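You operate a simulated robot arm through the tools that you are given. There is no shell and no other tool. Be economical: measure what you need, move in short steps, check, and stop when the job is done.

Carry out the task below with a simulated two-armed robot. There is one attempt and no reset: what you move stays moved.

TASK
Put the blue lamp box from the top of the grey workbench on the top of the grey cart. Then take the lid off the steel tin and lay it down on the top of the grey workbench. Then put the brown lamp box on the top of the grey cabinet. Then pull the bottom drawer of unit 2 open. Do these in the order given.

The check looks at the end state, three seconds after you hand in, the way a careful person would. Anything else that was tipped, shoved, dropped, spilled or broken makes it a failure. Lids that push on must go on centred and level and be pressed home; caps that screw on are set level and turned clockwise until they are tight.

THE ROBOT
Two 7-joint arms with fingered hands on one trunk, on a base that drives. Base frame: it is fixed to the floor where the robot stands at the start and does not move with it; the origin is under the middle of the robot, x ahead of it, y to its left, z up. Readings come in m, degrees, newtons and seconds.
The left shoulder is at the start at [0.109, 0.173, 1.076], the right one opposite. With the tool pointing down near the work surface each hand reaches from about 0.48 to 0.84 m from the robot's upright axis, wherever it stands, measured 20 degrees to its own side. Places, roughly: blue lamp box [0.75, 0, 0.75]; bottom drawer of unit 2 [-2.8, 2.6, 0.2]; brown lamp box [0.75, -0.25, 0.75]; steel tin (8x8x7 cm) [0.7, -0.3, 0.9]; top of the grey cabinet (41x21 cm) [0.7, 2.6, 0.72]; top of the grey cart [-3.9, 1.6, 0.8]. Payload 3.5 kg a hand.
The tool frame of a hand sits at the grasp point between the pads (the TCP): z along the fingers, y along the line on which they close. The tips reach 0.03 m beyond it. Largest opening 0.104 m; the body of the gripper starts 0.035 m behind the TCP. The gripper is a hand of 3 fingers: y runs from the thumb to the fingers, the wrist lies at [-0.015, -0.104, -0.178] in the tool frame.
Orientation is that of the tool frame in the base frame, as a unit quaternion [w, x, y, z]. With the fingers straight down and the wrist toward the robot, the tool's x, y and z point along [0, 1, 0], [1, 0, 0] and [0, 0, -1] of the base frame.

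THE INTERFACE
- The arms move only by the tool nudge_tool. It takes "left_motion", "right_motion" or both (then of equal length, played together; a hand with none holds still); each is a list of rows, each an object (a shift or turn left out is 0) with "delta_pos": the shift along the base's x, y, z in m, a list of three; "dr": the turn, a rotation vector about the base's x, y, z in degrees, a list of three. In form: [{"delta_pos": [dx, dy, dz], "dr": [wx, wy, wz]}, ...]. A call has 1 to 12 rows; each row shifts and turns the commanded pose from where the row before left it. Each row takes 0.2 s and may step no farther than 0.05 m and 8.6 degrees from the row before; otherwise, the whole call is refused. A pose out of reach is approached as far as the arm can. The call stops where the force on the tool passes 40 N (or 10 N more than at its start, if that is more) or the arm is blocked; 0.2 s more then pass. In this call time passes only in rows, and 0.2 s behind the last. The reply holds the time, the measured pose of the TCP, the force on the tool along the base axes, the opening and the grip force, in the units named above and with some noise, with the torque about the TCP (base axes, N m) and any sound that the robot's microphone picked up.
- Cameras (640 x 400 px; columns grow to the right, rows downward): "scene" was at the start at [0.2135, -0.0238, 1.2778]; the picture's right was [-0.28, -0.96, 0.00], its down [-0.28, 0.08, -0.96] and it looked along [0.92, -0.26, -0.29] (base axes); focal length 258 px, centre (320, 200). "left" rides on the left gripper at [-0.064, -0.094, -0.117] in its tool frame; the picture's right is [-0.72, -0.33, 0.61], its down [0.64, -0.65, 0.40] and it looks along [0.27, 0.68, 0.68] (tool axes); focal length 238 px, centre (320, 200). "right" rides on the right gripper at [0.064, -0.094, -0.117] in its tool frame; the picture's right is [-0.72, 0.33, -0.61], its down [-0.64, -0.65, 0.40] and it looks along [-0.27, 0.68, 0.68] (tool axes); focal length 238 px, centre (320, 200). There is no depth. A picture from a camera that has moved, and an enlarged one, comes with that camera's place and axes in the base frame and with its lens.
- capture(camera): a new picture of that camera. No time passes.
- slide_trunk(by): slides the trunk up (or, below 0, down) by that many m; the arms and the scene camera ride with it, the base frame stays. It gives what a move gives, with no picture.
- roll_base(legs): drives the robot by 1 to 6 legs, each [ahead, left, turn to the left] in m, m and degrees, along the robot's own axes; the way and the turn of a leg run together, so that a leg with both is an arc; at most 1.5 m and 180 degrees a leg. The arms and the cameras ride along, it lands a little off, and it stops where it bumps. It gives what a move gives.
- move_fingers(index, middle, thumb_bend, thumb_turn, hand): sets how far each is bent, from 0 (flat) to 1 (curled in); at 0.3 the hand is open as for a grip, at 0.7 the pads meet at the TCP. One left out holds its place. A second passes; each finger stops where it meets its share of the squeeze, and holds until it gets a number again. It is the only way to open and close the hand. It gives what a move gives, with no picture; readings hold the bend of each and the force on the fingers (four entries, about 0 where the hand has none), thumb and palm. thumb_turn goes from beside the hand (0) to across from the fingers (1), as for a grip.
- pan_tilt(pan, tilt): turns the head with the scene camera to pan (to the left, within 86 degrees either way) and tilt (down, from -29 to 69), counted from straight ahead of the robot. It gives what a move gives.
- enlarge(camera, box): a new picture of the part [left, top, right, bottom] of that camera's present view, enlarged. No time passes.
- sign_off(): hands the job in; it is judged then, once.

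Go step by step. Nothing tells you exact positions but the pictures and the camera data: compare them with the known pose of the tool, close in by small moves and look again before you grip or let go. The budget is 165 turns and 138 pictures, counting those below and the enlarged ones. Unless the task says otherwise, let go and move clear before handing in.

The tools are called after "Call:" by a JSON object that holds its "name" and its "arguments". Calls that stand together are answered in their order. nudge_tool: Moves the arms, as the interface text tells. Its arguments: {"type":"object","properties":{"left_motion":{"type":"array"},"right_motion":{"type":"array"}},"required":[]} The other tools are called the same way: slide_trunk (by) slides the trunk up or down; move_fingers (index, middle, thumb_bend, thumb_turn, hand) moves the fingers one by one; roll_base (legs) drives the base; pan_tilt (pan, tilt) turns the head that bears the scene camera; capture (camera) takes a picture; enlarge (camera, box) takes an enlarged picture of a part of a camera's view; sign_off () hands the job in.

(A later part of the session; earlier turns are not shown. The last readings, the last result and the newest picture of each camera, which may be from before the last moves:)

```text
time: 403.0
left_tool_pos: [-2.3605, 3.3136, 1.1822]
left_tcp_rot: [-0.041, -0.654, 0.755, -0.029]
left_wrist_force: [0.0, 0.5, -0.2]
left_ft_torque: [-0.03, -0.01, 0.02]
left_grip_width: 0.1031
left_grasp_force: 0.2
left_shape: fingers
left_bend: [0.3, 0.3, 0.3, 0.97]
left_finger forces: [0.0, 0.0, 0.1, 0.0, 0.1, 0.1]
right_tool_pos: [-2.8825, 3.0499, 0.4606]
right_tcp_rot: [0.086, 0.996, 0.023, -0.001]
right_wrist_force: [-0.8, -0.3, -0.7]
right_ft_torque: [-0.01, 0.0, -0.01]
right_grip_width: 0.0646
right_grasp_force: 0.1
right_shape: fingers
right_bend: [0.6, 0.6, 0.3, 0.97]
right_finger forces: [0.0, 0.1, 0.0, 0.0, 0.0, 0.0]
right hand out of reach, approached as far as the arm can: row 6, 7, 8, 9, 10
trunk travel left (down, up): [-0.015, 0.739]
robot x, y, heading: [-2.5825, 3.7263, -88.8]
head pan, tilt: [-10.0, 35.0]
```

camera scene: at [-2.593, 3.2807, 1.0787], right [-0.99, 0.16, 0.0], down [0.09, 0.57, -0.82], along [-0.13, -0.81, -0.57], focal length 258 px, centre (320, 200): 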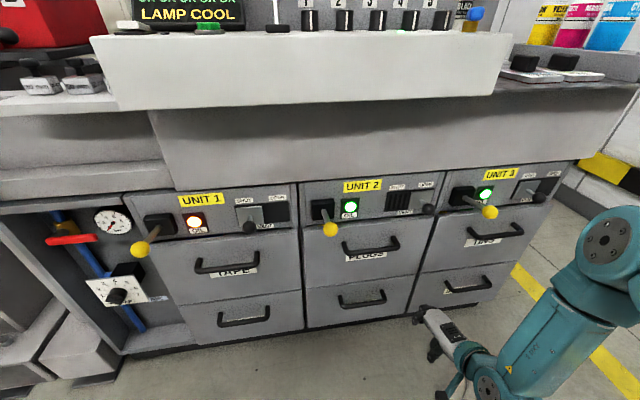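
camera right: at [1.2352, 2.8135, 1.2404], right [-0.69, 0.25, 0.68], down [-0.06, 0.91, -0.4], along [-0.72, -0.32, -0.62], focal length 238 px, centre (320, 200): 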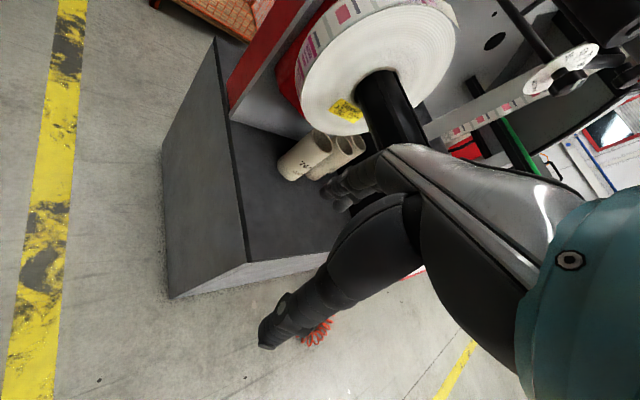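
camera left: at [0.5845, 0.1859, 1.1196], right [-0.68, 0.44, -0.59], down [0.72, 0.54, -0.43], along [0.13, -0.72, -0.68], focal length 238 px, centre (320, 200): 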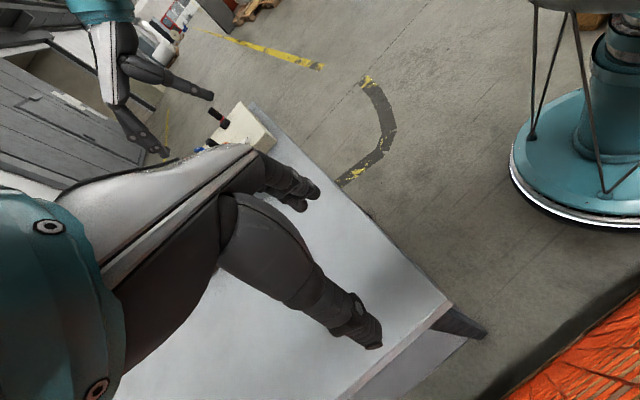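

Now the arm's radius limits it. I'll bring the hand slightly closer and nearer the shoulder line, with no pitch, and lower.

Call:
{"name": "slide_trunk", "arguments": {"by": -0.014}}

Call:
{"name": "nudge_tool", "arguments": {"right_motion": [{"dr": [5, 0, 0], "delta_pos": [0.02, 0.02, 0]}, {"dr": [5, 0, 0], "delta_pos": [0.02, 0.02, -0.01]}, {"delta_pos": [0.02, 0.01, -0.03]}, {"delta_pos": [0.02, 0, -0.03]}, {"delta_pos": [0.0, 0, -0.03]}, {"delta_pos": [0, 0, -0.02]}]}}

```text
time: 403.6
left_tool_pos: [-2.3602, 3.3145, 1.1693]
left_tcp_rot: [-0.043, -0.653, 0.755, -0.029]
left_wrist_force: [-0.6, -0.5, 0.4]
left_ft_torque: [-0.04, 0.0, 0.02]
left_grip_width: 0.1031
left_grasp_force: 0.0
left_shape: fingers
left_bend: [0.3, 0.3, 0.3, 0.97]
left_finger forces: [0.1, 0.1, 0.1, 0.0, 0.1, 0.0]
right_tool_pos: [-2.8863, 3.0548, 0.4501]
right_tcp_rot: [0.087, 0.996, 0.023, 0.0]
right_wrist_force: [0.4, -0.5, 0.2]
right_ft_torque: [0.03, 0.01, 0.0]
right_grip_width: 0.0645
right_grasp_force: 0.0
right_shape: fingers
right_bend: [0.6, 0.6, 0.3, 0.97]
right_finger forces: [0.0, 0.0, 0.0, 0.0, 0.0, 0.0]
trunk travel left (down, up): [-0.001, 0.753]
robot x, y, heading: [-2.5862, 3.7241, -89.1]
head pan, tilt: [-10.0, 35.0]
```

```text
time: 405.0
left_tool_pos: [-2.3599, 3.3139, 1.1686]
left_tcp_rot: [-0.043, -0.654, 0.755, -0.029]
left_wrist_force: [0.0, 0.5, -0.8]
left_ft_torque: [-0.03, -0.02, -0.01]
left_grip_width: 0.1031
left_grasp_force: 0.0
left_shape: fingers
left_bend: [0.3, 0.3, 0.3, 0.97]
left_finger forces: [0.0, 0.0, 0.0, 0.0, 0.1, 0.1]
right_tool_pos: [-2.8449, 3.1201, 0.4191]
right_tcp_rot: [0.0, 1.0, 0.024, 0.001]
right_wrist_force: [0.0, 0.0, 0.6]
right_ft_torque: [0.02, -0.01, 0.0]
right_grip_width: 0.0644
right_grasp_force: 0.1
right_shape: fingers
right_bend: [0.6, 0.6, 0.3, 0.97]
right_finger forces: [0.0, 0.0, 0.1, 0.0, 0.1, 0.1]
right hand out of reach, approached as far as the arm can: row 3, 4, 5, 6
trunk travel left (down, up): [-0.001, 0.753]
robot x, y, heading: [-2.5849, 3.729, -88.9]
head pan, tilt: [-10.0, 35.0]
```

Moving closer lets it go lower. I'll continue pulling in while descending.

Call:
{"name": "nudge_tool", "arguments": {"right_motion": [{"delta_pos": [0, 0.03, 0]}, {"delta_pos": [0, 0.03, -0.02]}, {"delta_pos": [0.0, 0.03, -0.02]}, {"delta_pos": [0.0, 0.02, -0.02]}, {"delta_pos": [0.0, 0, -0.02]}]}}

Call:
{"name": "capture", "arguments": {"camera": "scene"}}

```text
time: 406.2
left_tool_pos: [-2.3603, 3.3128, 1.1673]
left_tcp_rot: [-0.042, -0.653, 0.756, -0.029]
left_wrist_force: [0.7, 0.2, 0.3]
left_ft_torque: [0.01, -0.01, -0.03]
left_grip_width: 0.1032
left_grasp_force: 0.0
left_shape: fingers
left_bend: [0.3, 0.3, 0.3, 0.97]
left_finger forces: [0.0, 0.1, 0.0, 0.0, 0.0, 0.1]
right_tool_pos: [-2.8714, 3.2264, 0.4089]
right_tcp_rot: [0.0, 1.0, 0.023, 0.002]
right_wrist_force: [0.0, 0.1, 0.8]
right_ft_torque: [-0.02, 0.0, 0.02]
right_grip_width: 0.0645
right_grasp_force: 0.1
right_shape: fingers
right_bend: [0.6, 0.6, 0.3, 0.97]
right_finger forces: [0.0, 0.0, 0.0, 0.0, 0.1, 0.0]
right hand out of reach, approached as far as the arm can: row 2, 3, 4, 5
trunk travel left (down, up): [-0.001, 0.753]
robot x, y, heading: [-2.584, 3.73, -89.0]
head pan, tilt: [-10.0, 35.0]
```

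```text
12 pictures are left
camera scene: at [-2.5948, 3.4142, 1.0636], right [-0.99, 0.16, 0.0], down [0.09, 0.57, -0.82], along [-0.13, -0.81, -0.57], focal length 258 px, centre (320, 200)
```

scene: 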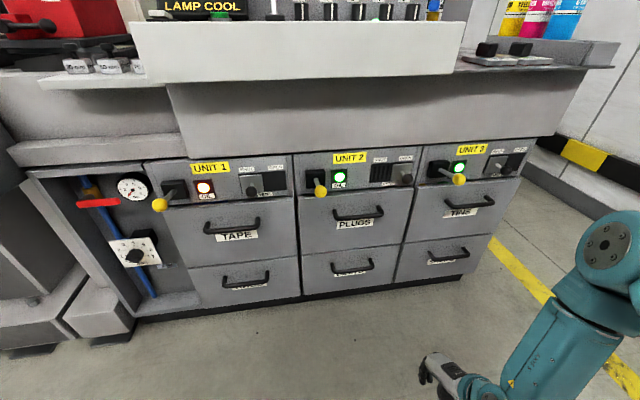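

The bar is at about [-2.813, 2.812, 0.325]. The limit seems to be the wrist angle, so I'll roll the hand 21° sideways, fingers slanting along the bar direction, which should allow more depth.

Call:
{"name": "nudge_tool", "arguments": {"right_motion": [{"dr": [0, 7, 0]}, {"dr": [0, 7, 0]}, {"dr": [0, 7, 0], "delta_pos": [0, 0, -0.01]}, {"delta_pos": [0, 0, -0.02]}, {"delta_pos": [0, 0, -0.02]}, {"delta_pos": [0, 0, -0.02]}, {"delta_pos": [0, 0, -0.02]}]}}

```text
time: 407.8
left_tool_pos: [-2.3599, 3.3133, 1.1688]
left_tcp_rot: [-0.044, -0.653, 0.755, -0.029]
left_wrist_force: [0.4, -0.6, -1.0]
left_ft_torque: [0.01, 0.02, -0.02]
left_grip_width: 0.1033
left_grasp_force: 0.1
left_shape: fingers
left_bend: [0.3, 0.3, 0.3, 0.97]
left_finger forces: [0.1, 0.1, 0.0, 0.0, 0.1, 0.1]
right_tool_pos: [-2.9185, 3.2108, 0.4172]
right_tcp_rot: [-0.005, 0.983, 0.023, -0.182]
right_wrist_force: [-0.6, -0.4, 0.2]
right_ft_torque: [-0.01, -0.01, -0.01]
right_grip_width: 0.0649
right_grasp_force: 0.0
right_shape: fingers
right_bend: [0.6, 0.6, 0.3, 0.97]
right_finger forces: [0.1, 0.1, 0.0, 0.0, 0.0, 0.0]
right hand out of reach, approached as far as the arm can: row 1, 2, 3, 4, 5, 6, 7
trunk travel left (down, up): [-0.001, 0.753]
robot x, y, heading: [-2.5832, 3.727, -89.1]
head pan, tilt: [-10.0, 35.0]
```

That did not help, so I'll try the opposite roll.

Call:
{"name": "nudge_tool", "arguments": {"right_motion": [{"dr": [0, -8, 0], "delta_pos": [0.01, 0, 0]}, {"dr": [0, -8, 0], "delta_pos": [0.01, 0, 0]}, {"dr": [0, -8, 0], "delta_pos": [0.01, 0, 0]}, {"dr": [0, -8, 0], "delta_pos": [0.01, 0, 0]}, {"dr": [0, -8, 0]}, {"delta_pos": [0, -0.01, -0.02]}, {"delta_pos": [0, -0.01, -0.02]}, {"delta_pos": [0, -0.01, -0.02]}, {"delta_pos": [0, -0.01, -0.02]}, {"delta_pos": [0, 0, -0.01]}]}}

```text
time: 410.0
left_tool_pos: [-2.3603, 3.3136, 1.1683]
left_tcp_rot: [-0.043, -0.653, 0.756, -0.029]
left_wrist_force: [0.0, -1.3, -0.3]
left_ft_torque: [0.05, 0.01, 0.01]
left_grip_width: 0.1032
left_grasp_force: 0.1
left_shape: fingers
left_bend: [0.3, 0.3, 0.3, 0.97]
left_finger forces: [0.0, 0.1, 0.0, 0.0, 0.0, 0.1]
right_tool_pos: [-2.864, 3.1765, 0.4309]
right_tcp_rot: [0.004, 0.986, 0.023, 0.165]
right_wrist_force: [-0.2, 0.0, -0.2]
right_ft_torque: [0.0, 0.01, -0.01]
right_grip_width: 0.0644
right_grasp_force: 0.1
right_shape: fingers
right_bend: [0.6, 0.6, 0.3, 0.97]
right_finger forces: [0.1, 0.1, 0.0, 0.1, 0.0, 0.0]
right hand out of reach, approached as far as the arm can: row 5, 6, 7, 8, 9, 10
trunk travel left (down, up): [-0.001, 0.753]
robot x, y, heading: [-2.5803, 3.7276, -88.9]
head pan, tilt: [-10.0, 35.0]
```

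I'll reset the roll and try yawing the hand 40° (wrist toward the elbow side), which suited low reaches before.

Call:
{"name": "nudge_tool", "arguments": {"right_motion": [{"dr": [0, 8.5, 0]}, {"dr": [0, 8.5, 0]}, {"dr": [0, 2, 8]}, {"dr": [0, 0, 8]}, {"dr": [0, 0, 8]}, {"dr": [0, 0, 8]}, {"dr": [0, 0, 8]}, {"delta_pos": [0, 0, -0.03]}, {"delta_pos": [0, 0, -0.03]}, {"delta_pos": [0, 0, -0.03]}, {"delta_pos": [0, 0, -0.03]}]}}

```text
time: 412.4
left_tool_pos: [-2.3612, 3.3133, 1.1682]
left_tcp_rot: [-0.044, -0.653, 0.756, -0.028]
left_wrist_force: [0.0, -0.1, -0.1]
left_ft_torque: [0.01, 0.04, 0.01]
left_grip_width: 0.1032
left_grasp_force: 0.0
left_shape: fingers
left_bend: [0.3, 0.3, 0.3, 0.97]
left_finger forces: [0.0, 0.0, 0.0, 0.0, 0.0, 0.0]
right_tool_pos: [-2.8697, 3.1782, 0.3938]
right_tcp_rot: [-0.002, 0.932, 0.363, 0.0]
right_wrist_force: [0.6, 0.3, 0.0]
right_ft_torque: [0.0, 0.03, 0.02]
right_grip_width: 0.0642
right_grasp_force: 0.1
right_shape: fingers
right_bend: [0.6, 0.6, 0.3, 0.97]
right_finger forces: [0.0, 0.0, 0.0, 0.0, 0.1, 0.0]
right hand out of reach, approached as far as the arm can: row 9, 10, 11
trunk travel left (down, up): [-0.001, 0.753]
robot x, y, heading: [-2.5802, 3.7274, -89.0]
head pan, tilt: [-10.0, 35.0]
```

Better (z 0.394). I'll add a backward tilt of about 20° in the hand's own plane and see how low it gets.

Call:
{"name": "nudge_tool", "arguments": {"right_motion": [{"dr": [5.2, 4.7, 0]}, {"dr": [5.2, 4.7, 0]}, {"dr": [5.2, 4.7, 0]}, {"delta_pos": [0, 0, -0.03]}, {"delta_pos": [0, 0, -0.03]}, {"delta_pos": [0, 0, -0.03]}, {"delta_pos": [0, 0, -0.03]}]}}

```text
time: 414.0
left_tool_pos: [-2.36, 3.3125, 1.1692]
left_tcp_rot: [-0.043, -0.653, 0.756, -0.029]
left_wrist_force: [0.0, 0.2, -0.4]
left_ft_torque: [0.02, 0.01, 0.0]
left_grip_width: 0.1034
left_grasp_force: 0.0
left_shape: fingers
left_bend: [0.3, 0.3, 0.3, 0.97]
left_finger forces: [0.0, 0.0, 0.0, 0.0, 0.1, 0.0]
right_tool_pos: [-2.8916, 3.1959, 0.3783]
right_tcp_rot: [-0.172, 0.916, 0.357, -0.065]
right_wrist_force: [0.5, -0.2, 0.3]
right_ft_torque: [0.01, -0.02, 0.01]
right_grip_width: 0.0645
right_grasp_force: 0.0
right_shape: fingers
right_bend: [0.6, 0.6, 0.3, 0.97]
right_finger forces: [0.1, 0.0, 0.1, 0.0, 0.1, 0.0]
right hand out of reach, approached as far as the arm can: row 3, 4, 5, 6, 7
trunk travel left (down, up): [-0.001, 0.753]
robot x, y, heading: [-2.5802, 3.7279, -88.8]
head pan, tilt: [-10.0, 35.0]
```

Slight gain (0.378). I'll test whether a more sideways position (further right of the shoulder) lets the arm go lower.

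Call:
{"name": "nudge_tool", "arguments": {"right_motion": [{"delta_pos": [-0.03, 0, 0]}, {"delta_pos": [-0.03, 0, -0.01]}, {"delta_pos": [-0.03, 0, -0.01]}, {"delta_pos": [-0.03, 0, -0.02]}, {"delta_pos": [-0.03, 0, -0.02]}, {"delta_pos": [0, 0, -0.03]}, {"delta_pos": [0, 0, -0.03]}]}}

```text
time: 415.6
left_tool_pos: [-2.3603, 3.3131, 1.1682]
left_tcp_rot: [-0.043, -0.653, 0.755, -0.029]
left_wrist_force: [-0.1, -0.3, 0.2]
left_ft_torque: [-0.02, 0.01, 0.03]
left_grip_width: 0.1033
left_grasp_force: 0.1
left_shape: fingers
left_bend: [0.3, 0.3, 0.3, 0.97]
left_finger forces: [0.0, 0.0, 0.0, 0.0, 0.0, 0.0]
right_tool_pos: [-2.9214, 3.1958, 0.3803]
right_tcp_rot: [-0.172, 0.916, 0.357, -0.064]
right_wrist_force: [-0.6, -0.4, -0.4]
right_ft_torque: [0.03, 0.0, -0.02]
right_grip_width: 0.0646
right_grasp_force: 0.0
right_shape: fingers
right_bend: [0.6, 0.6, 0.3, 0.97]
right_finger forces: [0.1, 0.0, 0.0, 0.0, 0.0, 0.0]
right hand out of reach, approached as far as the arm can: row 2, 3, 4, 5, 6, 7
trunk travel left (down, up): [-0.001, 0.753]
robot x, y, heading: [-2.5818, 3.7255, -88.9]
head pan, tilt: [-10.0, 35.0]
```

The arm seems stuck at joint limits in this elbow-out posture. I'll look at the arm to choose a better one.

Call:
{"name": "pan_tilt", "arguments": {"pan": -45, "tilt": 50}}

Call:
{"name": "capture", "arguments": {"camera": "scene"}}

```text
time: 416.6
left_tool_pos: [-2.3596, 3.3125, 1.1681]
left_tcp_rot: [-0.043, -0.653, 0.755, -0.028]
left_wrist_force: [0.0, 0.3, -0.5]
left_ft_torque: [-0.02, 0.02, -0.01]
left_grip_width: 0.1034
left_grasp_force: 0.0
left_shape: fingers
left_bend: [0.3, 0.3, 0.3, 0.97]
left_finger forces: [0.0, 0.0, 0.0, 0.0, 0.0, 0.0]
right_tool_pos: [-2.9219, 3.1971, 0.3807]
right_tcp_rot: [-0.172, 0.916, 0.357, -0.064]
right_wrist_force: [-0.2, 0.4, 1.2]
right_ft_torque: [0.0, -0.04, 0.04]
right_grip_width: 0.0649
right_grasp_force: 0.0
right_shape: fingers
right_bend: [0.6, 0.6, 0.3, 0.97]
right_finger forces: [0.0, 0.0, 0.1, 0.0, 0.0, 0.0]
trunk travel left (down, up): [-0.001, 0.753]
robot x, y, heading: [-2.5794, 3.7284, -89.2]
head pan, tilt: [-45.0, 50.0]
```

```text
11 pictures are left
camera scene: at [-2.6345, 3.4457, 1.0419], right [-0.72, 0.69, 0.0], down [0.53, 0.55, -0.64], along [-0.45, -0.46, -0.77], focal length 258 px, centre (320, 200)
```

scene: 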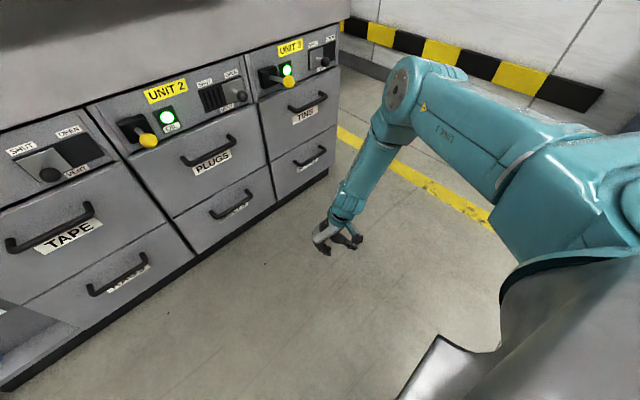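

The elbow is stuck high, with the forearm hanging vertically. I'll undo the twist, raise, stretch the arm nearly straight, and then come down along the reach arc so that the upper arm slopes down too.

Call:
{"name": "roll_base", "arguments": {"legs": [[-0.1, 0, 0]]}}

Call:
{"name": "nudge_tool", "arguments": {"right_motion": [{"delta_pos": [0.01, 0, 0.04], "dr": [-5.2, -4.7, 0]}, {"delta_pos": [0.01, 0, 0.04], "dr": [-5.2, -4.7, 0]}, {"delta_pos": [0.01, 0, 0.04], "dr": [-5.2, -4.7, 0]}, {"delta_pos": [0.01, 0, 0.04], "dr": [0, 0, -8]}, {"delta_pos": [0.01, -0.02, 0.04], "dr": [0, 0, -8]}, {"delta_pos": [0.01, -0.03, 0.04], "dr": [0, 0, -8]}, {"delta_pos": [0.01, -0.03, 0.04], "dr": [0, 0, -8]}, {"delta_pos": [0.01, -0.03, 0.04], "dr": [0, 0, -8]}, {"delta_pos": [0, -0.04, 0.02]}, {"delta_pos": [0, -0.04, 0]}, {"delta_pos": [0, -0.04, 0]}, {"delta_pos": [0, -0.03, 0]}]}}

```text
time: 417.8
left_tool_pos: [-2.3606, 3.418, 1.1684]
left_tcp_rot: [-0.043, -0.654, 0.754, -0.03]
left_wrist_force: [0.7, 0.4, 1.2]
left_ft_torque: [0.0, 0.0, -0.01]
left_grip_width: 0.1034
left_grasp_force: 0.0
left_shape: fingers
left_bend: [0.3, 0.3, 0.3, 0.97]
left_finger forces: [0.0, 0.0, 0.1, 0.0, 0.0, 0.1]
right_tool_pos: [-2.923, 3.2987, 0.3798]
right_tcp_rot: [-0.173, 0.915, 0.358, -0.065]
right_wrist_force: [-0.9, -0.7, 0.0]
right_ft_torque: [0.01, -0.01, -0.02]
right_grip_width: 0.0645
right_grasp_force: 0.1
right_shape: fingers
right_bend: [0.6, 0.6, 0.3, 0.97]
right_finger forces: [0.0, 0.1, 0.1, 0.0, 0.1, 0.1]
trunk travel left (down, up): [-0.001, 0.753]
robot x, y, heading: [-2.588, 3.8317, -88.9]
head pan, tilt: [-45.0, 50.0]
```

```text
refused: row 6 steps farther than a row can; nothing moved
```

Call:
{"name": "nudge_tool", "arguments": {"right_motion": [{"delta_pos": [0.01, 0, 0.04], "dr": [-5.2, -4.7, 0]}, {"delta_pos": [0.01, 0, 0.04], "dr": [-5.2, -4.7, 0]}, {"delta_pos": [0.01, 0, 0.04], "dr": [-5.2, -4.7, 0]}, {"delta_pos": [0.01, 0, 0.04], "dr": [0, 0, -8]}, {"delta_pos": [0.01, 0, 0.04], "dr": [0, 0, -8]}, {"delta_pos": [0.01, -0.01, 0.04], "dr": [0, 0, -8]}, {"delta_pos": [0.01, -0.01, 0.04], "dr": [0, 0, -8]}, {"delta_pos": [0.01, -0.04, 0.02], "dr": [0, 0, -8]}, {"delta_pos": [0, -0.045, 0.0]}, {"delta_pos": [0, -0.045, 0]}, {"delta_pos": [0, -0.045, 0]}, {"delta_pos": [0, -0.045, 0]}]}}

```text
time: 420.4
left_tool_pos: [-2.3611, 3.4174, 1.1685]
left_tcp_rot: [-0.042, -0.655, 0.754, -0.029]
left_wrist_force: [-0.7, -0.2, 0.4]
left_ft_torque: [-0.01, 0.01, 0.03]
left_grip_width: 0.1033
left_grasp_force: 0.0
left_shape: fingers
left_bend: [0.3, 0.3, 0.3, 0.97]
left_finger forces: [0.0, 0.0, 0.0, 0.0, 0.0, 0.0]
right_tool_pos: [-2.841, 3.0583, 0.6827]
right_tcp_rot: [-0.002, 1.0, 0.025, -0.001]
right_wrist_force: [-0.5, 0.3, 0.1]
right_ft_torque: [-0.02, 0.0, 0.0]
right_grip_width: 0.0644
right_grasp_force: 0.0
right_shape: fingers
right_bend: [0.6, 0.6, 0.3, 0.97]
right_finger forces: [0.1, 0.1, 0.0, 0.1, 0.0, 0.0]
trunk travel left (down, up): [-0.001, 0.753]
robot x, y, heading: [-2.5876, 3.833, -88.8]
head pan, tilt: [-45.0, 50.0]
```

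Fully extended now without limits. I'll come down along the arc.

Call:
{"name": "nudge_tool", "arguments": {"right_motion": [{"delta_pos": [0, 0.002, -0.026]}, {"delta_pos": [0, 0.003, -0.026]}, {"delta_pos": [0, 0.005, -0.025]}, {"delta_pos": [0, 0.006, -0.025]}, {"delta_pos": [0, 0.007, -0.025]}, {"delta_pos": [0, 0.008, -0.025]}, {"delta_pos": [0, 0.01, -0.025]}, {"delta_pos": [0, 0.011, -0.025]}, {"delta_pos": [0, 0.013, -0.025]}, {"delta_pos": [0, 0.014, -0.025]}, {"delta_pos": [0, 0.016, -0.025]}, {"delta_pos": [0, 0.018, -0.025]}]}}

```text
time: 423.0
left_tool_pos: [-2.3604, 3.4191, 1.1686]
left_tcp_rot: [-0.043, -0.655, 0.754, -0.028]
left_wrist_force: [-0.3, 1.1, 0.8]
left_ft_torque: [0.01, -0.01, 0.0]
left_grip_width: 0.1031
left_grasp_force: 0.1
left_shape: fingers
left_bend: [0.3, 0.3, 0.3, 0.97]
left_finger forces: [0.1, 0.0, 0.0, 0.1, 0.1, 0.0]
right_tool_pos: [-2.8594, 3.193, 0.4222]
right_tcp_rot: [-0.001, 1.0, 0.025, 0.001]
right_wrist_force: [0.3, -0.8, -0.7]
right_ft_torque: [0.01, 0.01, 0.04]
right_grip_width: 0.0647
right_grasp_force: 0.0
right_shape: fingers
right_bend: [0.6, 0.6, 0.3, 0.97]
right_finger forces: [0.0, 0.1, 0.0, 0.1, 0.0, 0.0]
right hand out of reach, approached as far as the arm can: row 9, 10, 11, 12
trunk travel left (down, up): [-0.001, 0.753]
robot x, y, heading: [-2.5867, 3.8294, -88.6]
head pan, tilt: [-45.0, 50.0]
```

Every orientation bottoms out with the wrist near z 0.60, so the elbow-out posture is the limit. I'll try yawing the hand the other way, wrist inward, to force the elbow down toward the body.

Call:
{"name": "nudge_tool", "arguments": {"right_motion": [{"delta_pos": [0, 0, 0.02], "dr": [0, 0, -8]}, {"delta_pos": [0.01, 0, 0.02], "dr": [0, 0, -8]}, {"delta_pos": [0.01, 0, 0], "dr": [0, 0, -8]}, {"delta_pos": [0.01, 0, 0], "dr": [0, 0, -8]}, {"delta_pos": [0.01, 0, 0], "dr": [0, 0, -8]}, {"dr": [0, 0, -8]}, {"delta_pos": [0, 0.01, -0.03]}, {"delta_pos": [0, 0.01, -0.03]}, {"delta_pos": [0, 0.01, -0.03]}, {"delta_pos": [0, 0.01, -0.03]}, {"delta_pos": [0, 0.01, -0.03]}]}}

Call:
{"name": "capture", "arguments": {"camera": "scene"}}

```text
time: 425.4
left_tool_pos: [-2.3604, 3.4173, 1.1686]
left_tcp_rot: [-0.043, -0.655, 0.753, -0.029]
left_wrist_force: [-0.1, -0.8, -0.4]
left_ft_torque: [-0.04, 0.02, -0.03]
left_grip_width: 0.1032
left_grasp_force: 0.0
left_shape: fingers
left_bend: [0.3, 0.3, 0.3, 0.97]
left_finger forces: [0.1, 0.0, 0.0, 0.0, 0.0, 0.1]
right_tool_pos: [-2.8996, 3.2721, 0.4294]
right_tcp_rot: [-0.002, 0.924, -0.383, 0.001]
right_wrist_force: [-0.5, 0.0, 0.5]
right_ft_torque: [0.03, -0.01, 0.03]
right_grip_width: 0.0644
right_grasp_force: 0.1
right_shape: fingers
right_bend: [0.6, 0.6, 0.3, 0.97]
right_finger forces: [0.0, 0.0, 0.0, 0.1, 0.1, 0.0]
right hand out of reach, approached as far as the arm can: row 4, 5, 6, 7, 8, 9, 10, 11
trunk travel left (down, up): [-0.001, 0.753]
robot x, y, heading: [-2.5845, 3.8317, -88.5]
head pan, tilt: [-45.0, 50.0]
```

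```text
10 pictures are left
camera scene: at [-2.6356, 3.5493, 1.0418], right [-0.72, 0.69, 0.0], down [0.53, 0.55, -0.64], along [-0.44, -0.46, -0.77], focal length 258 px, centre (320, 200)
```

scene: 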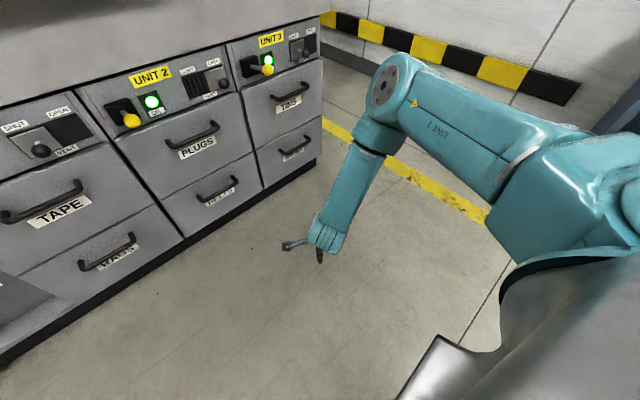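

The elbow remains high on the right arm. The left arm is in a different posture (wrist to its side), so I'll test how low it can go, in the open space in front of me.

Call:
{"name": "nudge_tool", "arguments": {"left_motion": [{"delta_pos": [-0.01, -0.02, -0.04]}, {"delta_pos": [-0.01, -0.02, -0.04]}, {"delta_pos": [-0.01, -0.02, -0.04]}, {"delta_pos": [-0.01, 0, -0.048]}, {"delta_pos": [0, 0, -0.05]}, {"delta_pos": [0, 0, -0.05]}, {"delta_pos": [0, 0, -0.05]}, {"delta_pos": [0, 0, -0.05]}, {"delta_pos": [0, 0, -0.05]}, {"delta_pos": [0, 0, -0.05]}, {"delta_pos": [0, 0, -0.05]}, {"delta_pos": [0, 0, -0.05]}]}}

Call:
{"name": "nudge_tool", "arguments": {"left_motion": [{"delta_pos": [0, 0, -0.05]}, {"delta_pos": [0, 0, -0.05]}, {"delta_pos": [0, 0, -0.05]}, {"delta_pos": [0, 0, -0.05]}, {"delta_pos": [0, 0, -0.05]}]}}

```text
time: 428.0
left_tool_pos: [-2.4014, 3.3565, 0.5988]
left_tcp_rot: [-0.042, -0.655, 0.754, -0.031]
left_wrist_force: [0.2, 0.1, -0.4]
left_ft_torque: [0.01, -0.02, -0.01]
left_grip_width: 0.1033
left_grasp_force: 0.1
left_shape: fingers
left_bend: [0.3, 0.3, 0.3, 0.97]
left_finger forces: [0.0, 0.1, 0.0, 0.0, 0.0, 0.1]
right_tool_pos: [-2.8998, 3.2723, 0.4275]
right_tcp_rot: [-0.003, 0.923, -0.384, 0.001]
right_wrist_force: [-0.1, -0.3, 0.4]
right_ft_torque: [0.02, 0.02, 0.04]
right_grip_width: 0.0645
right_grasp_force: 0.1
right_shape: fingers
right_bend: [0.6, 0.6, 0.3, 0.97]
right_finger forces: [0.0, 0.0, 0.0, 0.0, 0.0, 0.1]
trunk travel left (down, up): [-0.001, 0.753]
robot x, y, heading: [-2.5875, 3.8312, -88.5]
head pan, tilt: [-45.0, 50.0]
```

```text
time: 429.2
left_tool_pos: [-2.4003, 3.3555, 0.3523]
left_tcp_rot: [-0.042, -0.654, 0.755, -0.03]
left_wrist_force: [0.0, 0.9, 0.3]
left_ft_torque: [0.03, 0.01, -0.03]
left_grip_width: 0.103
left_grasp_force: 0.1
left_shape: fingers
left_bend: [0.3, 0.3, 0.3, 0.97]
left_finger forces: [0.0, 0.0, 0.1, 0.0, 0.0, 0.0]
right_tool_pos: [-2.8993, 3.2736, 0.4277]
right_tcp_rot: [-0.002, 0.923, -0.384, 0.0]
right_wrist_force: [0.0, 0.7, 0.1]
right_ft_torque: [0.01, 0.01, 0.0]
right_grip_width: 0.0645
right_grasp_force: 0.0
right_shape: fingers
right_bend: [0.6, 0.6, 0.3, 0.97]
right_finger forces: [0.0, 0.0, 0.0, 0.0, 0.0, 0.0]
trunk travel left (down, up): [-0.001, 0.753]
robot x, y, heading: [-2.5866, 3.8309, -88.7]
head pan, tilt: [-45.0, 50.0]
```

The left arm goes lower without trouble. I'll continue down, then rotate it so its fingers face the drawer as far as it allows.

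Call:
{"name": "nudge_tool", "arguments": {"left_motion": [{"delta_pos": [0, 0, -0.03]}, {"delta_pos": [0, 0, -0.03]}, {"dr": [0, 0, 8]}, {"dr": [0, 0, 8]}, {"dr": [0, 0, 8]}, {"dr": [0, 0, 8]}, {"dr": [0, 0, 8]}, {"dr": [0, 0, 8]}, {"dr": [0, 0, 8]}]}}

Call:
{"name": "nudge_tool", "arguments": {"left_motion": [{"dr": [0, 0, 8]}, {"dr": [0, 0, 8]}, {"dr": [0, 0, 8]}, {"dr": [0, 0, 8]}, {"dr": [0, 0, 8]}]}}

```text
time: 431.2
left_tool_pos: [-2.4022, 3.3571, 0.2906]
left_tcp_rot: [0.024, 0.932, -0.357, 0.046]
left_wrist_force: [0.2, 0.0, 1.2]
left_ft_torque: [0.01, 0.0, 0.02]
left_grip_width: 0.1032
left_grasp_force: 0.1
left_shape: fingers
left_bend: [0.3, 0.3, 0.3, 0.97]
left_finger forces: [0.0, 0.1, 0.0, 0.1, 0.0, 0.0]
right_tool_pos: [-2.8987, 3.2727, 0.4293]
right_tcp_rot: [-0.002, 0.924, -0.383, 0.001]
right_wrist_force: [0.1, -0.1, 0.2]
right_ft_torque: [0.02, 0.03, 0.02]
right_grip_width: 0.0646
right_grasp_force: 0.1
right_shape: fingers
right_bend: [0.6, 0.6, 0.3, 0.97]
right_finger forces: [0.0, 0.0, 0.0, 0.0, 0.0, 0.1]
trunk travel left (down, up): [-0.001, 0.753]
robot x, y, heading: [-2.5838, 3.8299, -88.6]
head pan, tilt: [-45.0, 50.0]
```

```text
time: 432.6
left_tool_pos: [-2.354, 3.3631, 0.2849]
left_tcp_rot: [0.003, 0.995, -0.033, 0.097]
left_wrist_force: [-0.9, 0.3, 1.1]
left_ft_torque: [-0.02, 0.0, -0.01]
left_grip_width: 0.103
left_grasp_force: 0.1
left_shape: fingers
left_bend: [0.3, 0.3, 0.3, 0.97]
left_finger forces: [0.1, 0.0, 0.1, 0.0, 0.0, 0.0]
right_tool_pos: [-2.9003, 3.273, 0.4281]
right_tcp_rot: [-0.001, 0.924, -0.383, 0.001]
right_wrist_force: [1.1, 0.0, 0.4]
right_ft_torque: [-0.02, 0.02, -0.01]
right_grip_width: 0.0646
right_grasp_force: 0.1
right_shape: fingers
right_bend: [0.6, 0.6, 0.3, 0.97]
right_finger forces: [0.0, 0.1, 0.0, 0.0, 0.1, 0.0]
trunk travel left (down, up): [-0.001, 0.753]
robot x, y, heading: [-2.5847, 3.8292, -88.9]
head pan, tilt: [-45.0, 50.0]
stopped in row 5 (left hand): the arm was blocked; the commanded pose is now the measured one
```

The left hand reaches z 0.285 with its fingers now facing the drawer. I'll raise it to pass over the bar, set the fingers as a hook, and approach at heading -110° so the right hand stays clear.

Call:
{"name": "move_fingers", "arguments": {"hand": "left", "index": 0.6, "middle": 0.6, "thumb_bend": 0.3}}

Call:
{"name": "nudge_tool", "arguments": {"left_motion": [{"delta_pos": [0, 0, 0.03]}, {"delta_pos": [0, 0, 0.03]}, {"delta_pos": [0, 0, 0.03]}], "right_motion": [{"delta_pos": [0, 0.02, 0.04]}, {"delta_pos": [0, 0.02, 0.04]}, {"delta_pos": [0, 0.02, 0.04]}]}}

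Call:
{"name": "roll_base", "arguments": {"legs": [[0, 0, -21], [0.4, -0.131, 0]]}}

Call:
{"name": "pan_tilt", "arguments": {"pan": 18, "tilt": 50}}

Call:
{"name": "capture", "arguments": {"camera": "scene"}}

```text
time: 433.6
left_tool_pos: [-2.3547, 3.3629, 0.2846]
left_tcp_rot: [0.004, 0.995, -0.033, 0.096]
left_wrist_force: [0.1, -0.7, 0.2]
left_ft_torque: [0.0, -0.01, -0.02]
left_grip_width: 0.0648
left_grasp_force: 0.0
left_shape: fingers
left_bend: [0.6, 0.6, 0.3, 0.97]
left_finger forces: [0.0, 0.0, 0.0, 0.0, 0.1, 0.1]
right_tool_pos: [-2.8995, 3.2726, 0.4279]
right_tcp_rot: [-0.002, 0.924, -0.383, 0.001]
right_wrist_force: [-0.1, -0.4, -0.4]
right_ft_torque: [-0.01, 0.01, 0.0]
right_grip_width: 0.0646
right_grasp_force: 0.1
right_shape: fingers
right_bend: [0.6, 0.6, 0.3, 0.97]
right_finger forces: [0.1, 0.0, 0.1, 0.0, 0.1, 0.1]
trunk travel left (down, up): [-0.001, 0.753]
robot x, y, heading: [-2.5849, 3.8342, -89.0]
head pan, tilt: [-45.0, 50.0]
```

```text
time: 434.4
left_tool_pos: [-2.353, 3.3595, 0.3746]
left_tcp_rot: [0.006, 0.995, -0.033, 0.098]
left_wrist_force: [-0.8, -1.1, 0.1]
left_ft_torque: [0.0, 0.0, -0.01]
left_grip_width: 0.0648
left_grasp_force: 0.1
left_shape: fingers
left_bend: [0.6, 0.6, 0.3, 0.97]
left_finger forces: [0.0, 0.0, 0.0, 0.1, 0.0, 0.0]
right_tool_pos: [-2.9007, 3.333, 0.5503]
right_tcp_rot: [-0.002, 0.924, -0.384, 0.002]
right_wrist_force: [0.5, 0.9, -0.4]
right_ft_torque: [-0.02, 0.03, -0.02]
right_grip_width: 0.0647
right_grasp_force: 0.0
right_shape: fingers
right_bend: [0.6, 0.6, 0.3, 0.97]
right_finger forces: [0.0, 0.0, 0.1, 0.1, 0.0, 0.0]
trunk travel left (down, up): [-0.001, 0.753]
robot x, y, heading: [-2.5873, 3.8267, -88.9]
head pan, tilt: [-45.0, 50.0]
```

```text
time: 438.1
left_tool_pos: [-2.8063, 2.9875, 0.373]
left_tcp_rot: [0.022, 0.969, -0.225, 0.096]
left_wrist_force: [0.4, -0.4, 1.5]
left_ft_torque: [-0.01, 0.03, -0.01]
left_grip_width: 0.0647
left_grasp_force: 0.0
left_shape: fingers
left_bend: [0.6, 0.6, 0.3, 0.97]
left_finger forces: [0.0, 0.0, 0.0, 0.0, 0.0, 0.0]
right_tool_pos: [-3.3263, 3.1671, 0.5493]
right_tcp_rot: [-0.002, 0.833, -0.554, 0.002]
right_wrist_force: [0.7, 0.1, 0.6]
right_ft_torque: [0.0, 0.0, -0.02]
right_grip_width: 0.0645
right_grasp_force: 0.0
right_shape: fingers
right_bend: [0.6, 0.6, 0.3, 0.97]
right_finger forces: [0.1, 0.0, 0.0, 0.1, 0.0, 0.0]
trunk travel left (down, up): [-0.001, 0.753]
robot x, y, heading: [-2.8471, 3.5098, -111.2]
head pan, tilt: [-45.0, 50.0]
```

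```text
time: 439.4
left_tool_pos: [-2.8064, 2.9884, 0.373]
left_tcp_rot: [0.021, 0.969, -0.226, 0.097]
left_wrist_force: [0.2, -1.0, 0.3]
left_ft_torque: [0.03, -0.01, 0.01]
left_grip_width: 0.0647
left_grasp_force: 0.2
left_shape: fingers
left_bend: [0.6, 0.6, 0.3, 0.97]
left_finger forces: [0.1, 0.0, 0.1, 0.0, 0.1, 0.0]
right_tool_pos: [-3.3259, 3.1661, 0.5485]
right_tcp_rot: [-0.002, 0.832, -0.554, 0.002]
right_wrist_force: [-0.2, -0.5, 0.2]
right_ft_torque: [0.0, 0.0, 0.04]
right_grip_width: 0.0648
right_grasp_force: 0.0
right_shape: fingers
right_bend: [0.6, 0.6, 0.3, 0.97]
right_finger forces: [0.0, 0.0, 0.0, 0.0, 0.0, 0.0]
trunk travel left (down, up): [-0.001, 0.753]
robot x, y, heading: [-2.8448, 3.5067, -110.8]
head pan, tilt: [18.0, 50.0]
```

```text
9 pictures are left
camera scene: at [-2.9331, 3.2211, 1.0418], right [-1.0, 0.05, 0.0], down [0.04, 0.77, -0.64], along [-0.03, -0.64, -0.77], focal length 258 px, centre (320, 200)
```

scene: 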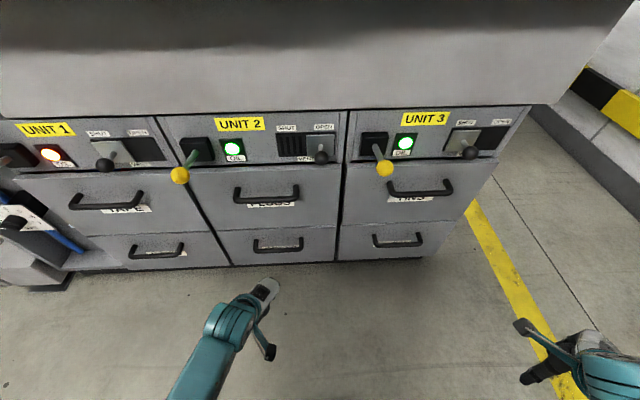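

The view is clear: the bottom handle of unit 2 is straight ahead of the left hand. I'll use the left wrist camera to pin down the bar's height.

Call:
{"name": "capture", "arguments": {"camera": "left"}}

```text
8 pictures are left
camera left: at [-2.8433, 3.11, 0.4745], right [-0.38, 0.55, -0.74], down [0.92, 0.27, -0.27], along [0.06, -0.79, -0.61], focal length 238 px, centre (320, 200)
```

left: 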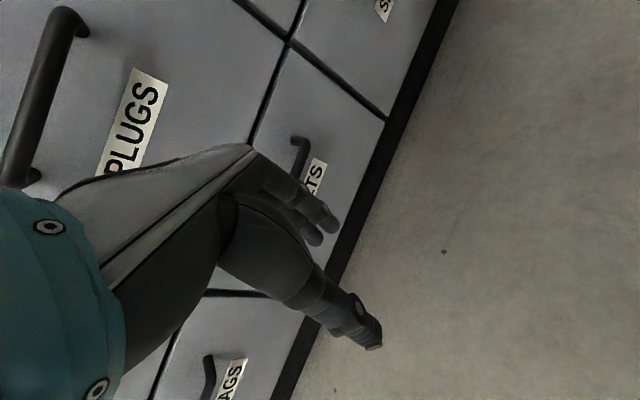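

The bar's end triangulates to z≈0.325 and y≈2.813, with its centre at x≈-2.815. I'll open the hook fingers slightly, square up by 8°, pitch 8° forward and rise a bit.

Call:
{"name": "move_fingers", "arguments": {"hand": "left", "index": 0.47, "middle": 0.47, "thumb_bend": 0.3}}

Call:
{"name": "roll_base", "arguments": {"legs": [[0, 0, 8]]}}

Call:
{"name": "nudge_tool", "arguments": {"left_motion": [{"delta_pos": [0, 0, 0.02], "dr": [-8, 0, 0]}, {"delta_pos": [0, 0, 0.015]}]}}

```text
time: 440.4
left_tool_pos: [-2.8066, 2.9871, 0.3738]
left_tcp_rot: [0.022, 0.969, -0.225, 0.097]
left_wrist_force: [-0.1, -0.5, 0.7]
left_ft_torque: [0.03, 0.03, 0.0]
left_grip_width: 0.0815
left_grasp_force: 0.1
left_shape: fingers
left_bend: [0.47, 0.47, 0.3, 0.97]
left_finger forces: [0.0, 0.0, 0.1, 0.0, 0.0, 0.1]
right_tool_pos: [-3.3261, 3.1669, 0.5495]
right_tcp_rot: [-0.002, 0.832, -0.554, 0.001]
right_wrist_force: [-0.4, -1.0, 0.7]
right_ft_torque: [0.0, -0.01, -0.03]
right_grip_width: 0.0645
right_grasp_force: 0.0
right_shape: fingers
right_bend: [0.6, 0.6, 0.3, 0.97]
right_finger forces: [0.0, 0.0, 0.0, 0.0, 0.1, 0.1]
trunk travel left (down, up): [-0.001, 0.753]
robot x, y, heading: [-2.8482, 3.5101, -110.7]
head pan, tilt: [18.0, 50.0]
```

```text
time: 441.4
left_tool_pos: [-2.7339, 2.9977, 0.3731]
left_tcp_rot: [0.015, 0.983, -0.157, 0.099]
left_wrist_force: [0.2, 0.4, 0.1]
left_ft_torque: [0.01, -0.02, 0.0]
left_grip_width: 0.0813
left_grasp_force: 0.0
left_shape: fingers
left_bend: [0.47, 0.47, 0.3, 0.97]
left_finger forces: [0.1, 0.0, 0.0, 0.1, 0.0, 0.1]
right_tool_pos: [-3.2747, 3.1033, 0.549]
right_tcp_rot: [-0.002, 0.869, -0.495, 0.001]
right_wrist_force: [-0.1, 0.4, -0.6]
right_ft_torque: [-0.03, -0.01, 0.0]
right_grip_width: 0.0646
right_grasp_force: 0.0
right_shape: fingers
right_bend: [0.6, 0.6, 0.3, 0.97]
right_finger forces: [0.0, 0.1, 0.1, 0.0, 0.0, 0.1]
trunk travel left (down, up): [-0.001, 0.753]
robot x, y, heading: [-2.8472, 3.5096, -103.0]
head pan, tilt: [18.0, 50.0]
```

```text
time: 442.0
left_tool_pos: [-2.7243, 2.9875, 0.4146]
left_tcp_rot: [0.096, 0.976, -0.155, 0.122]
left_wrist_force: [0.5, -0.3, 0.5]
left_ft_torque: [0.0, 0.03, 0.03]
left_grip_width: 0.0813
left_grasp_force: 0.1
left_shape: fingers
left_bend: [0.47, 0.47, 0.3, 0.97]
left_finger forces: [0.1, 0.0, 0.1, 0.0, 0.0, 0.0]
right_tool_pos: [-3.2749, 3.1042, 0.5499]
right_tcp_rot: [-0.003, 0.869, -0.495, 0.001]
right_wrist_force: [0.3, 0.4, 0.7]
right_ft_torque: [-0.01, 0.01, -0.01]
right_grip_width: 0.0646
right_grasp_force: 0.0
right_shape: fingers
right_bend: [0.6, 0.6, 0.3, 0.97]
right_finger forces: [0.1, 0.0, 0.0, 0.0, 0.0, 0.1]
trunk travel left (down, up): [-0.001, 0.753]
robot x, y, heading: [-2.8473, 3.511, -102.9]
head pan, tilt: [18.0, 50.0]
```

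I'll come down to a tip height just above the bar and drive in most of the way.

Call:
{"name": "nudge_tool", "arguments": {"left_motion": [{"delta_pos": [0, 0, -0.027]}]}}

Call:
{"name": "roll_base", "arguments": {"legs": [[0.125, -0.051, 0]]}}

Call:
{"name": "enlarge", "arguments": {"camera": "scene", "box": [180, 150, 400, 330]}}

Call:
{"name": "capture", "arguments": {"camera": "left"}}

```text
time: 442.4
left_tool_pos: [-2.7255, 2.9988, 0.3798]
left_tcp_rot: [0.083, 0.976, -0.159, 0.121]
left_wrist_force: [0.1, 0.7, 0.1]
left_ft_torque: [0.01, 0.0, 0.02]
left_grip_width: 0.0815
left_grasp_force: 0.1
left_shape: fingers
left_bend: [0.47, 0.47, 0.3, 0.97]
left_finger forces: [0.0, 0.1, 0.0, 0.0, 0.1, 0.0]
right_tool_pos: [-3.2741, 3.103, 0.5491]
right_tcp_rot: [-0.003, 0.869, -0.495, 0.001]
right_wrist_force: [0.6, 0.0, 0.5]
right_ft_torque: [0.02, 0.01, -0.01]
right_grip_width: 0.0648
right_grasp_force: 0.1
right_shape: fingers
right_bend: [0.6, 0.6, 0.3, 0.97]
right_finger forces: [0.0, 0.0, 0.0, 0.0, 0.0, 0.0]
trunk travel left (down, up): [-0.001, 0.753]
robot x, y, heading: [-2.8481, 3.5074, -103.1]
head pan, tilt: [18.0, 50.0]
```

```text
time: 443.7
left_tool_pos: [-2.8009, 2.8887, 0.3815]
left_tcp_rot: [0.086, 0.976, -0.158, 0.122]
left_wrist_force: [0.2, 0.5, 0.4]
left_ft_torque: [-0.03, -0.01, 0.03]
left_grip_width: 0.0815
left_grasp_force: 0.1
left_shape: fingers
left_bend: [0.47, 0.47, 0.3, 0.97]
left_finger forces: [0.0, 0.0, 0.0, 0.0, 0.0, 0.0]
right_tool_pos: [-3.3485, 2.9955, 0.5502]
right_tcp_rot: [-0.002, 0.869, -0.495, 0.001]
right_wrist_force: [0.0, 0.1, -0.4]
right_ft_torque: [-0.02, -0.01, 0.0]
right_grip_width: 0.0646
right_grasp_force: 0.1
right_shape: fingers
right_bend: [0.6, 0.6, 0.3, 0.97]
right_finger forces: [0.0, 0.0, 0.1, 0.0, 0.0, 0.0]
trunk travel left (down, up): [-0.001, 0.753]
robot x, y, heading: [-2.9248, 3.4017, -102.9]
head pan, tilt: [18.0, 50.0]
```

```text
2.22 times, centred on (290, 240) of scene
camera zoom: at [-2.9672, 3.1046, 1.0418], right [-1.0, -0.09, 0.0], down [-0.07, 0.76, -0.64], along [0.06, -0.64, -0.77], focal length 574 px, centre (387, 111)
```

zoom: 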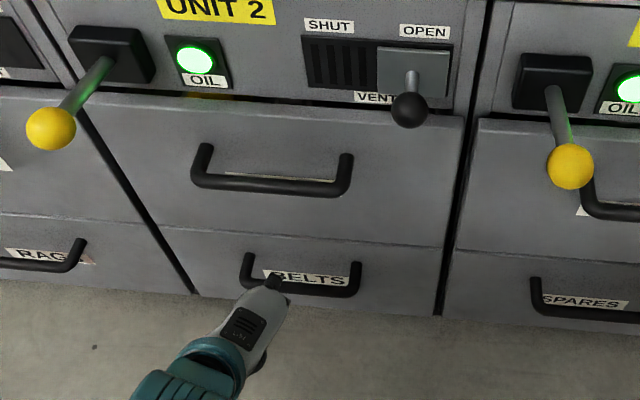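

```text
6 pictures are left
camera left: at [-2.8546, 3.02, 0.4632], right [-0.43, 0.39, -0.82], down [0.89, 0.34, -0.3], along [0.17, -0.86, -0.49], focal length 238 px, centre (320, 200)
```

left: 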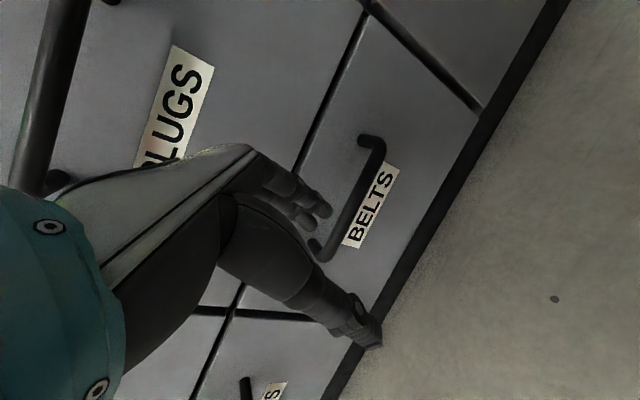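

The bar is close to [-2.822, 2.805, 0.30], and the fingertips are above it. I'll drive the last 7 cm so the fingers stand between the bar and the drawer front.

Call:
{"name": "roll_base", "arguments": {"legs": [[0.072, -0.003, 0]]}}

Call:
{"name": "capture", "arguments": {"camera": "left"}}

```text
time: 444.7
left_tool_pos: [-2.8179, 2.8205, 0.3806]
left_tcp_rot: [0.086, 0.976, -0.158, 0.122]
left_wrist_force: [-0.1, -0.1, 0.2]
left_ft_torque: [-0.02, -0.02, 0.0]
left_grip_width: 0.0811
left_grasp_force: 0.1
left_shape: fingers
left_bend: [0.47, 0.47, 0.3, 0.97]
left_finger forces: [0.1, 0.0, 0.0, 0.2, 0.0, 0.0]
right_tool_pos: [-3.3675, 2.9276, 0.5501]
right_tcp_rot: [-0.003, 0.87, -0.494, 0.001]
right_wrist_force: [-0.4, -0.9, 0.7]
right_ft_torque: [0.01, 0.01, 0.02]
right_grip_width: 0.0646
right_grasp_force: 0.1
right_shape: fingers
right_bend: [0.6, 0.6, 0.3, 0.97]
right_finger forces: [0.0, 0.0, 0.0, 0.1, 0.0, 0.1]
trunk travel left (down, up): [-0.001, 0.753]
robot x, y, heading: [-2.9381, 3.3371, -102.7]
head pan, tilt: [18.0, 50.0]
```

```text
5 pictures are left
camera left: at [-2.8716, 2.9524, 0.463], right [-0.42, 0.38, -0.82], down [0.89, 0.34, -0.3], along [0.17, -0.86, -0.49], focal length 238 px, centre (320, 200)
```

left: 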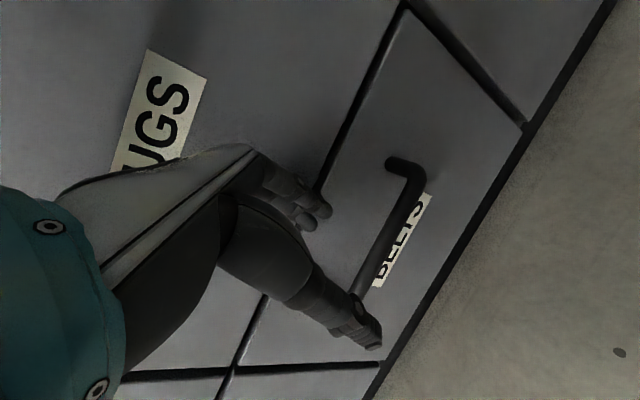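

No contact so far. I'll lower the fingers behind the bar in small steps.

Call:
{"name": "nudge_tool", "arguments": {"left_motion": [{"delta_pos": [0, 0, -0.015]}, {"delta_pos": [0, 0, -0.015]}, {"delta_pos": [0, 0, -0.015]}, {"delta_pos": [0, 0, -0.015]}]}}

Call:
{"name": "capture", "arguments": {"camera": "left"}}

```text
time: 445.7
left_tool_pos: [-2.8129, 2.82, 0.3225]
left_tcp_rot: [0.085, 0.975, -0.16, 0.13]
left_wrist_force: [0.7, 0.2, -0.3]
left_ft_torque: [0.02, 0.01, 0.01]
left_grip_width: 0.0812
left_grasp_force: 0.1
left_shape: fingers
left_bend: [0.47, 0.47, 0.3, 0.97]
left_finger forces: [0.0, 0.1, 0.0, 0.0, 0.0, 0.0]
right_tool_pos: [-3.3666, 2.928, 0.5491]
right_tcp_rot: [-0.003, 0.869, -0.495, 0.001]
right_wrist_force: [-0.7, -0.1, 0.5]
right_ft_torque: [0.01, -0.02, -0.04]
right_grip_width: 0.0643
right_grasp_force: 0.1
right_shape: fingers
right_bend: [0.6, 0.6, 0.3, 0.97]
right_finger forces: [0.0, 0.0, 0.0, 0.1, 0.1, 0.0]
trunk travel left (down, up): [-0.001, 0.753]
robot x, y, heading: [-2.9388, 3.3362, -102.9]
head pan, tilt: [18.0, 50.0]
```

```text
4 pictures are left
camera left: at [-2.8679, 2.9526, 0.4019], right [-0.41, 0.39, -0.83], down [0.9, 0.34, -0.29], along [0.17, -0.86, -0.48], focal length 238 px, centre (320, 200)
```

left: 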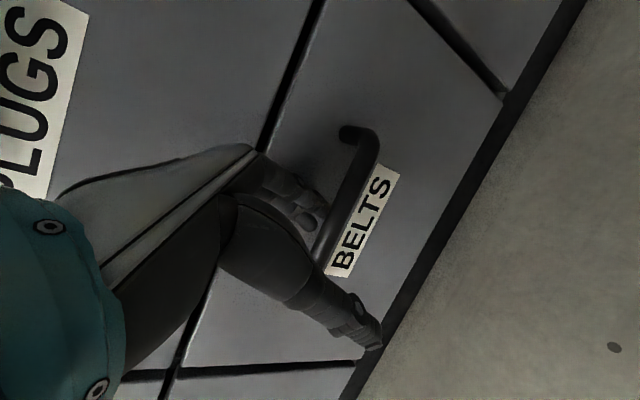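

The fingertips are level with the bar and behind it, with no force. I'll lower 2 cm more and then close the hand on the bar.

Call:
{"name": "nudge_tool", "arguments": {"left_motion": [{"delta_pos": [0, 0, -0.012]}, {"delta_pos": [0, 0, -0.012]}]}}

Call:
{"name": "move_fingers", "arguments": {"hand": "left", "index": 0.75, "middle": 0.75, "thumb_bend": 0.65}}

```text
time: 446.3
left_tool_pos: [-2.8106, 2.8202, 0.2992]
left_tcp_rot: [0.087, 0.975, -0.16, 0.13]
left_wrist_force: [0.0, -2.1, 1.5]
left_ft_torque: [-0.03, 0.06, 0.05]
left_grip_width: 0.0832
left_grasp_force: 0.7
left_shape: fingers
left_bend: [0.46, 0.47, 0.3, 0.97]
left_finger forces: [1.9, 0.0, 0.1, 0.0, 0.0, 0.1]
right_tool_pos: [-3.3675, 2.9273, 0.5496]
right_tcp_rot: [-0.003, 0.87, -0.494, 0.002]
right_wrist_force: [0.0, 0.1, 0.0]
right_ft_torque: [0.02, -0.01, 0.02]
right_grip_width: 0.0648
right_grasp_force: 0.1
right_shape: fingers
right_bend: [0.6, 0.6, 0.3, 0.97]
right_finger forces: [0.0, 0.0, 0.1, 0.1, 0.0, 0.1]
trunk travel left (down, up): [-0.001, 0.753]
robot x, y, heading: [-2.9371, 3.3336, -102.8]
head pan, tilt: [18.0, 50.0]
```

```text
time: 447.3
left_tool_pos: [-2.8115, 2.8202, 0.2987]
left_tcp_rot: [0.086, 0.975, -0.159, 0.129]
left_wrist_force: [-5.3, 1.1, -15.0]
left_ft_torque: [0.0, 0.1, 0.0]
left_grip_width: 0.0021
left_grasp_force: 9.7
left_shape: fingers
left_bend: [0.75, 0.74, 0.65, 0.97]
left_finger forces: [5.0, 13.8, 0.0, 0.1, 0.0, 0.0]
right_tool_pos: [-3.3662, 2.9278, 0.5475]
right_tcp_rot: [-0.002, 0.869, -0.494, 0.001]
right_wrist_force: [-1.0, 1.1, 0.4]
right_ft_torque: [-0.01, 0.01, 0.07]
right_grip_width: 0.0647
right_grasp_force: 0.1
right_shape: fingers
right_bend: [0.6, 0.6, 0.3, 0.97]
right_finger forces: [0.0, 0.1, 0.0, 0.1, 0.0, 0.0]
trunk travel left (down, up): [-0.001, 0.753]
robot x, y, heading: [-2.938, 3.3333, -102.8]
head pan, tilt: [18.0, 50.0]
```

The fingers hook under and behind the bar (contact forces 5 and 14 N). I'll pull straight out by driving back a little.

Call:
{"name": "roll_base", "arguments": {"legs": [[-0.12, -0.028, 0]]}}

Call:
{"name": "capture", "arguments": {"camera": "scene"}}

```text
time: 448.6
left_tool_pos: [-2.8117, 2.9395, 0.2979]
left_tcp_rot: [0.087, 0.974, -0.161, 0.13]
left_wrist_force: [5.2, 1.5, -8.1]
left_ft_torque: [-0.18, 0.08, 0.14]
left_grip_width: 0.0021
left_grasp_force: 10.4
left_shape: fingers
left_bend: [0.74, 0.74, 0.65, 0.97]
left_finger forces: [5.3, 14.5, 0.1, 0.0, 0.0, 0.1]
right_tool_pos: [-3.3679, 3.0492, 0.5481]
right_tcp_rot: [-0.003, 0.869, -0.495, 0.001]
right_wrist_force: [-0.1, 0.5, -1.0]
right_ft_torque: [-0.03, 0.05, 0.0]
right_grip_width: 0.0645
right_grasp_force: 0.1
right_shape: fingers
right_bend: [0.6, 0.6, 0.3, 0.97]
right_finger forces: [0.0, 0.0, 0.1, 0.0, 0.0, 0.0]
trunk travel left (down, up): [-0.001, 0.753]
robot x, y, heading: [-2.9399, 3.4543, -102.7]
head pan, tilt: [18.0, 50.0]
```

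```text
3 pictures are left
camera scene: at [-2.9861, 3.157, 1.0417], right [-1.0, -0.09, 0.0], down [-0.07, 0.76, -0.64], along [0.06, -0.64, -0.77], focal length 258 px, centre (320, 200)
```

scene: 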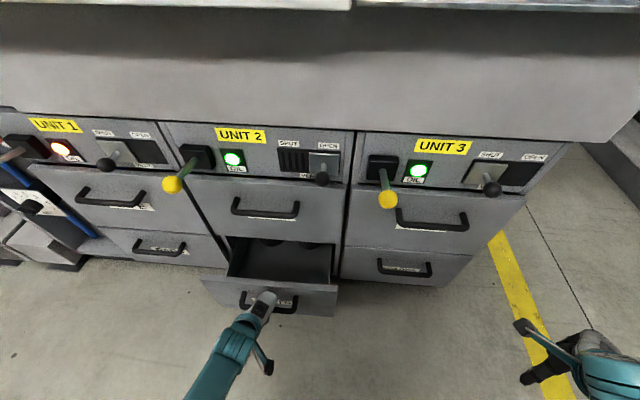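

The bottom drawer of unit 2 is coming open, already 12 cm. I'll pull another 15 cm.

Call:
{"name": "roll_base", "arguments": {"legs": [[-0.147, -0.034, 0]]}}

```text
time: 449.9
left_tool_pos: [-2.8095, 3.0851, 0.2987]
left_tcp_rot: [0.087, 0.975, -0.159, 0.131]
left_wrist_force: [-8.3, 2.0, -7.6]
left_ft_torque: [-0.17, 0.01, -0.13]
left_grip_width: 0.0027
left_grasp_force: 10.1
left_shape: fingers
left_bend: [0.75, 0.74, 0.65, 0.97]
left_finger forces: [5.2, 13.6, 0.0, 0.1, 0.0, 0.0]
right_tool_pos: [-3.3663, 3.1921, 0.5494]
right_tcp_rot: [-0.003, 0.87, -0.493, 0.001]
right_wrist_force: [0.1, -0.3, 0.0]
right_ft_torque: [0.02, -0.03, 0.03]
right_grip_width: 0.0648
right_grasp_force: 0.1
right_shape: fingers
right_bend: [0.6, 0.6, 0.3, 0.97]
right_finger forces: [0.1, 0.0, 0.1, 0.0, 0.0, 0.0]
trunk travel left (down, up): [-0.001, 0.753]
robot x, y, heading: [-2.9433, 3.6015, -102.7]
head pan, tilt: [18.0, 50.0]
```

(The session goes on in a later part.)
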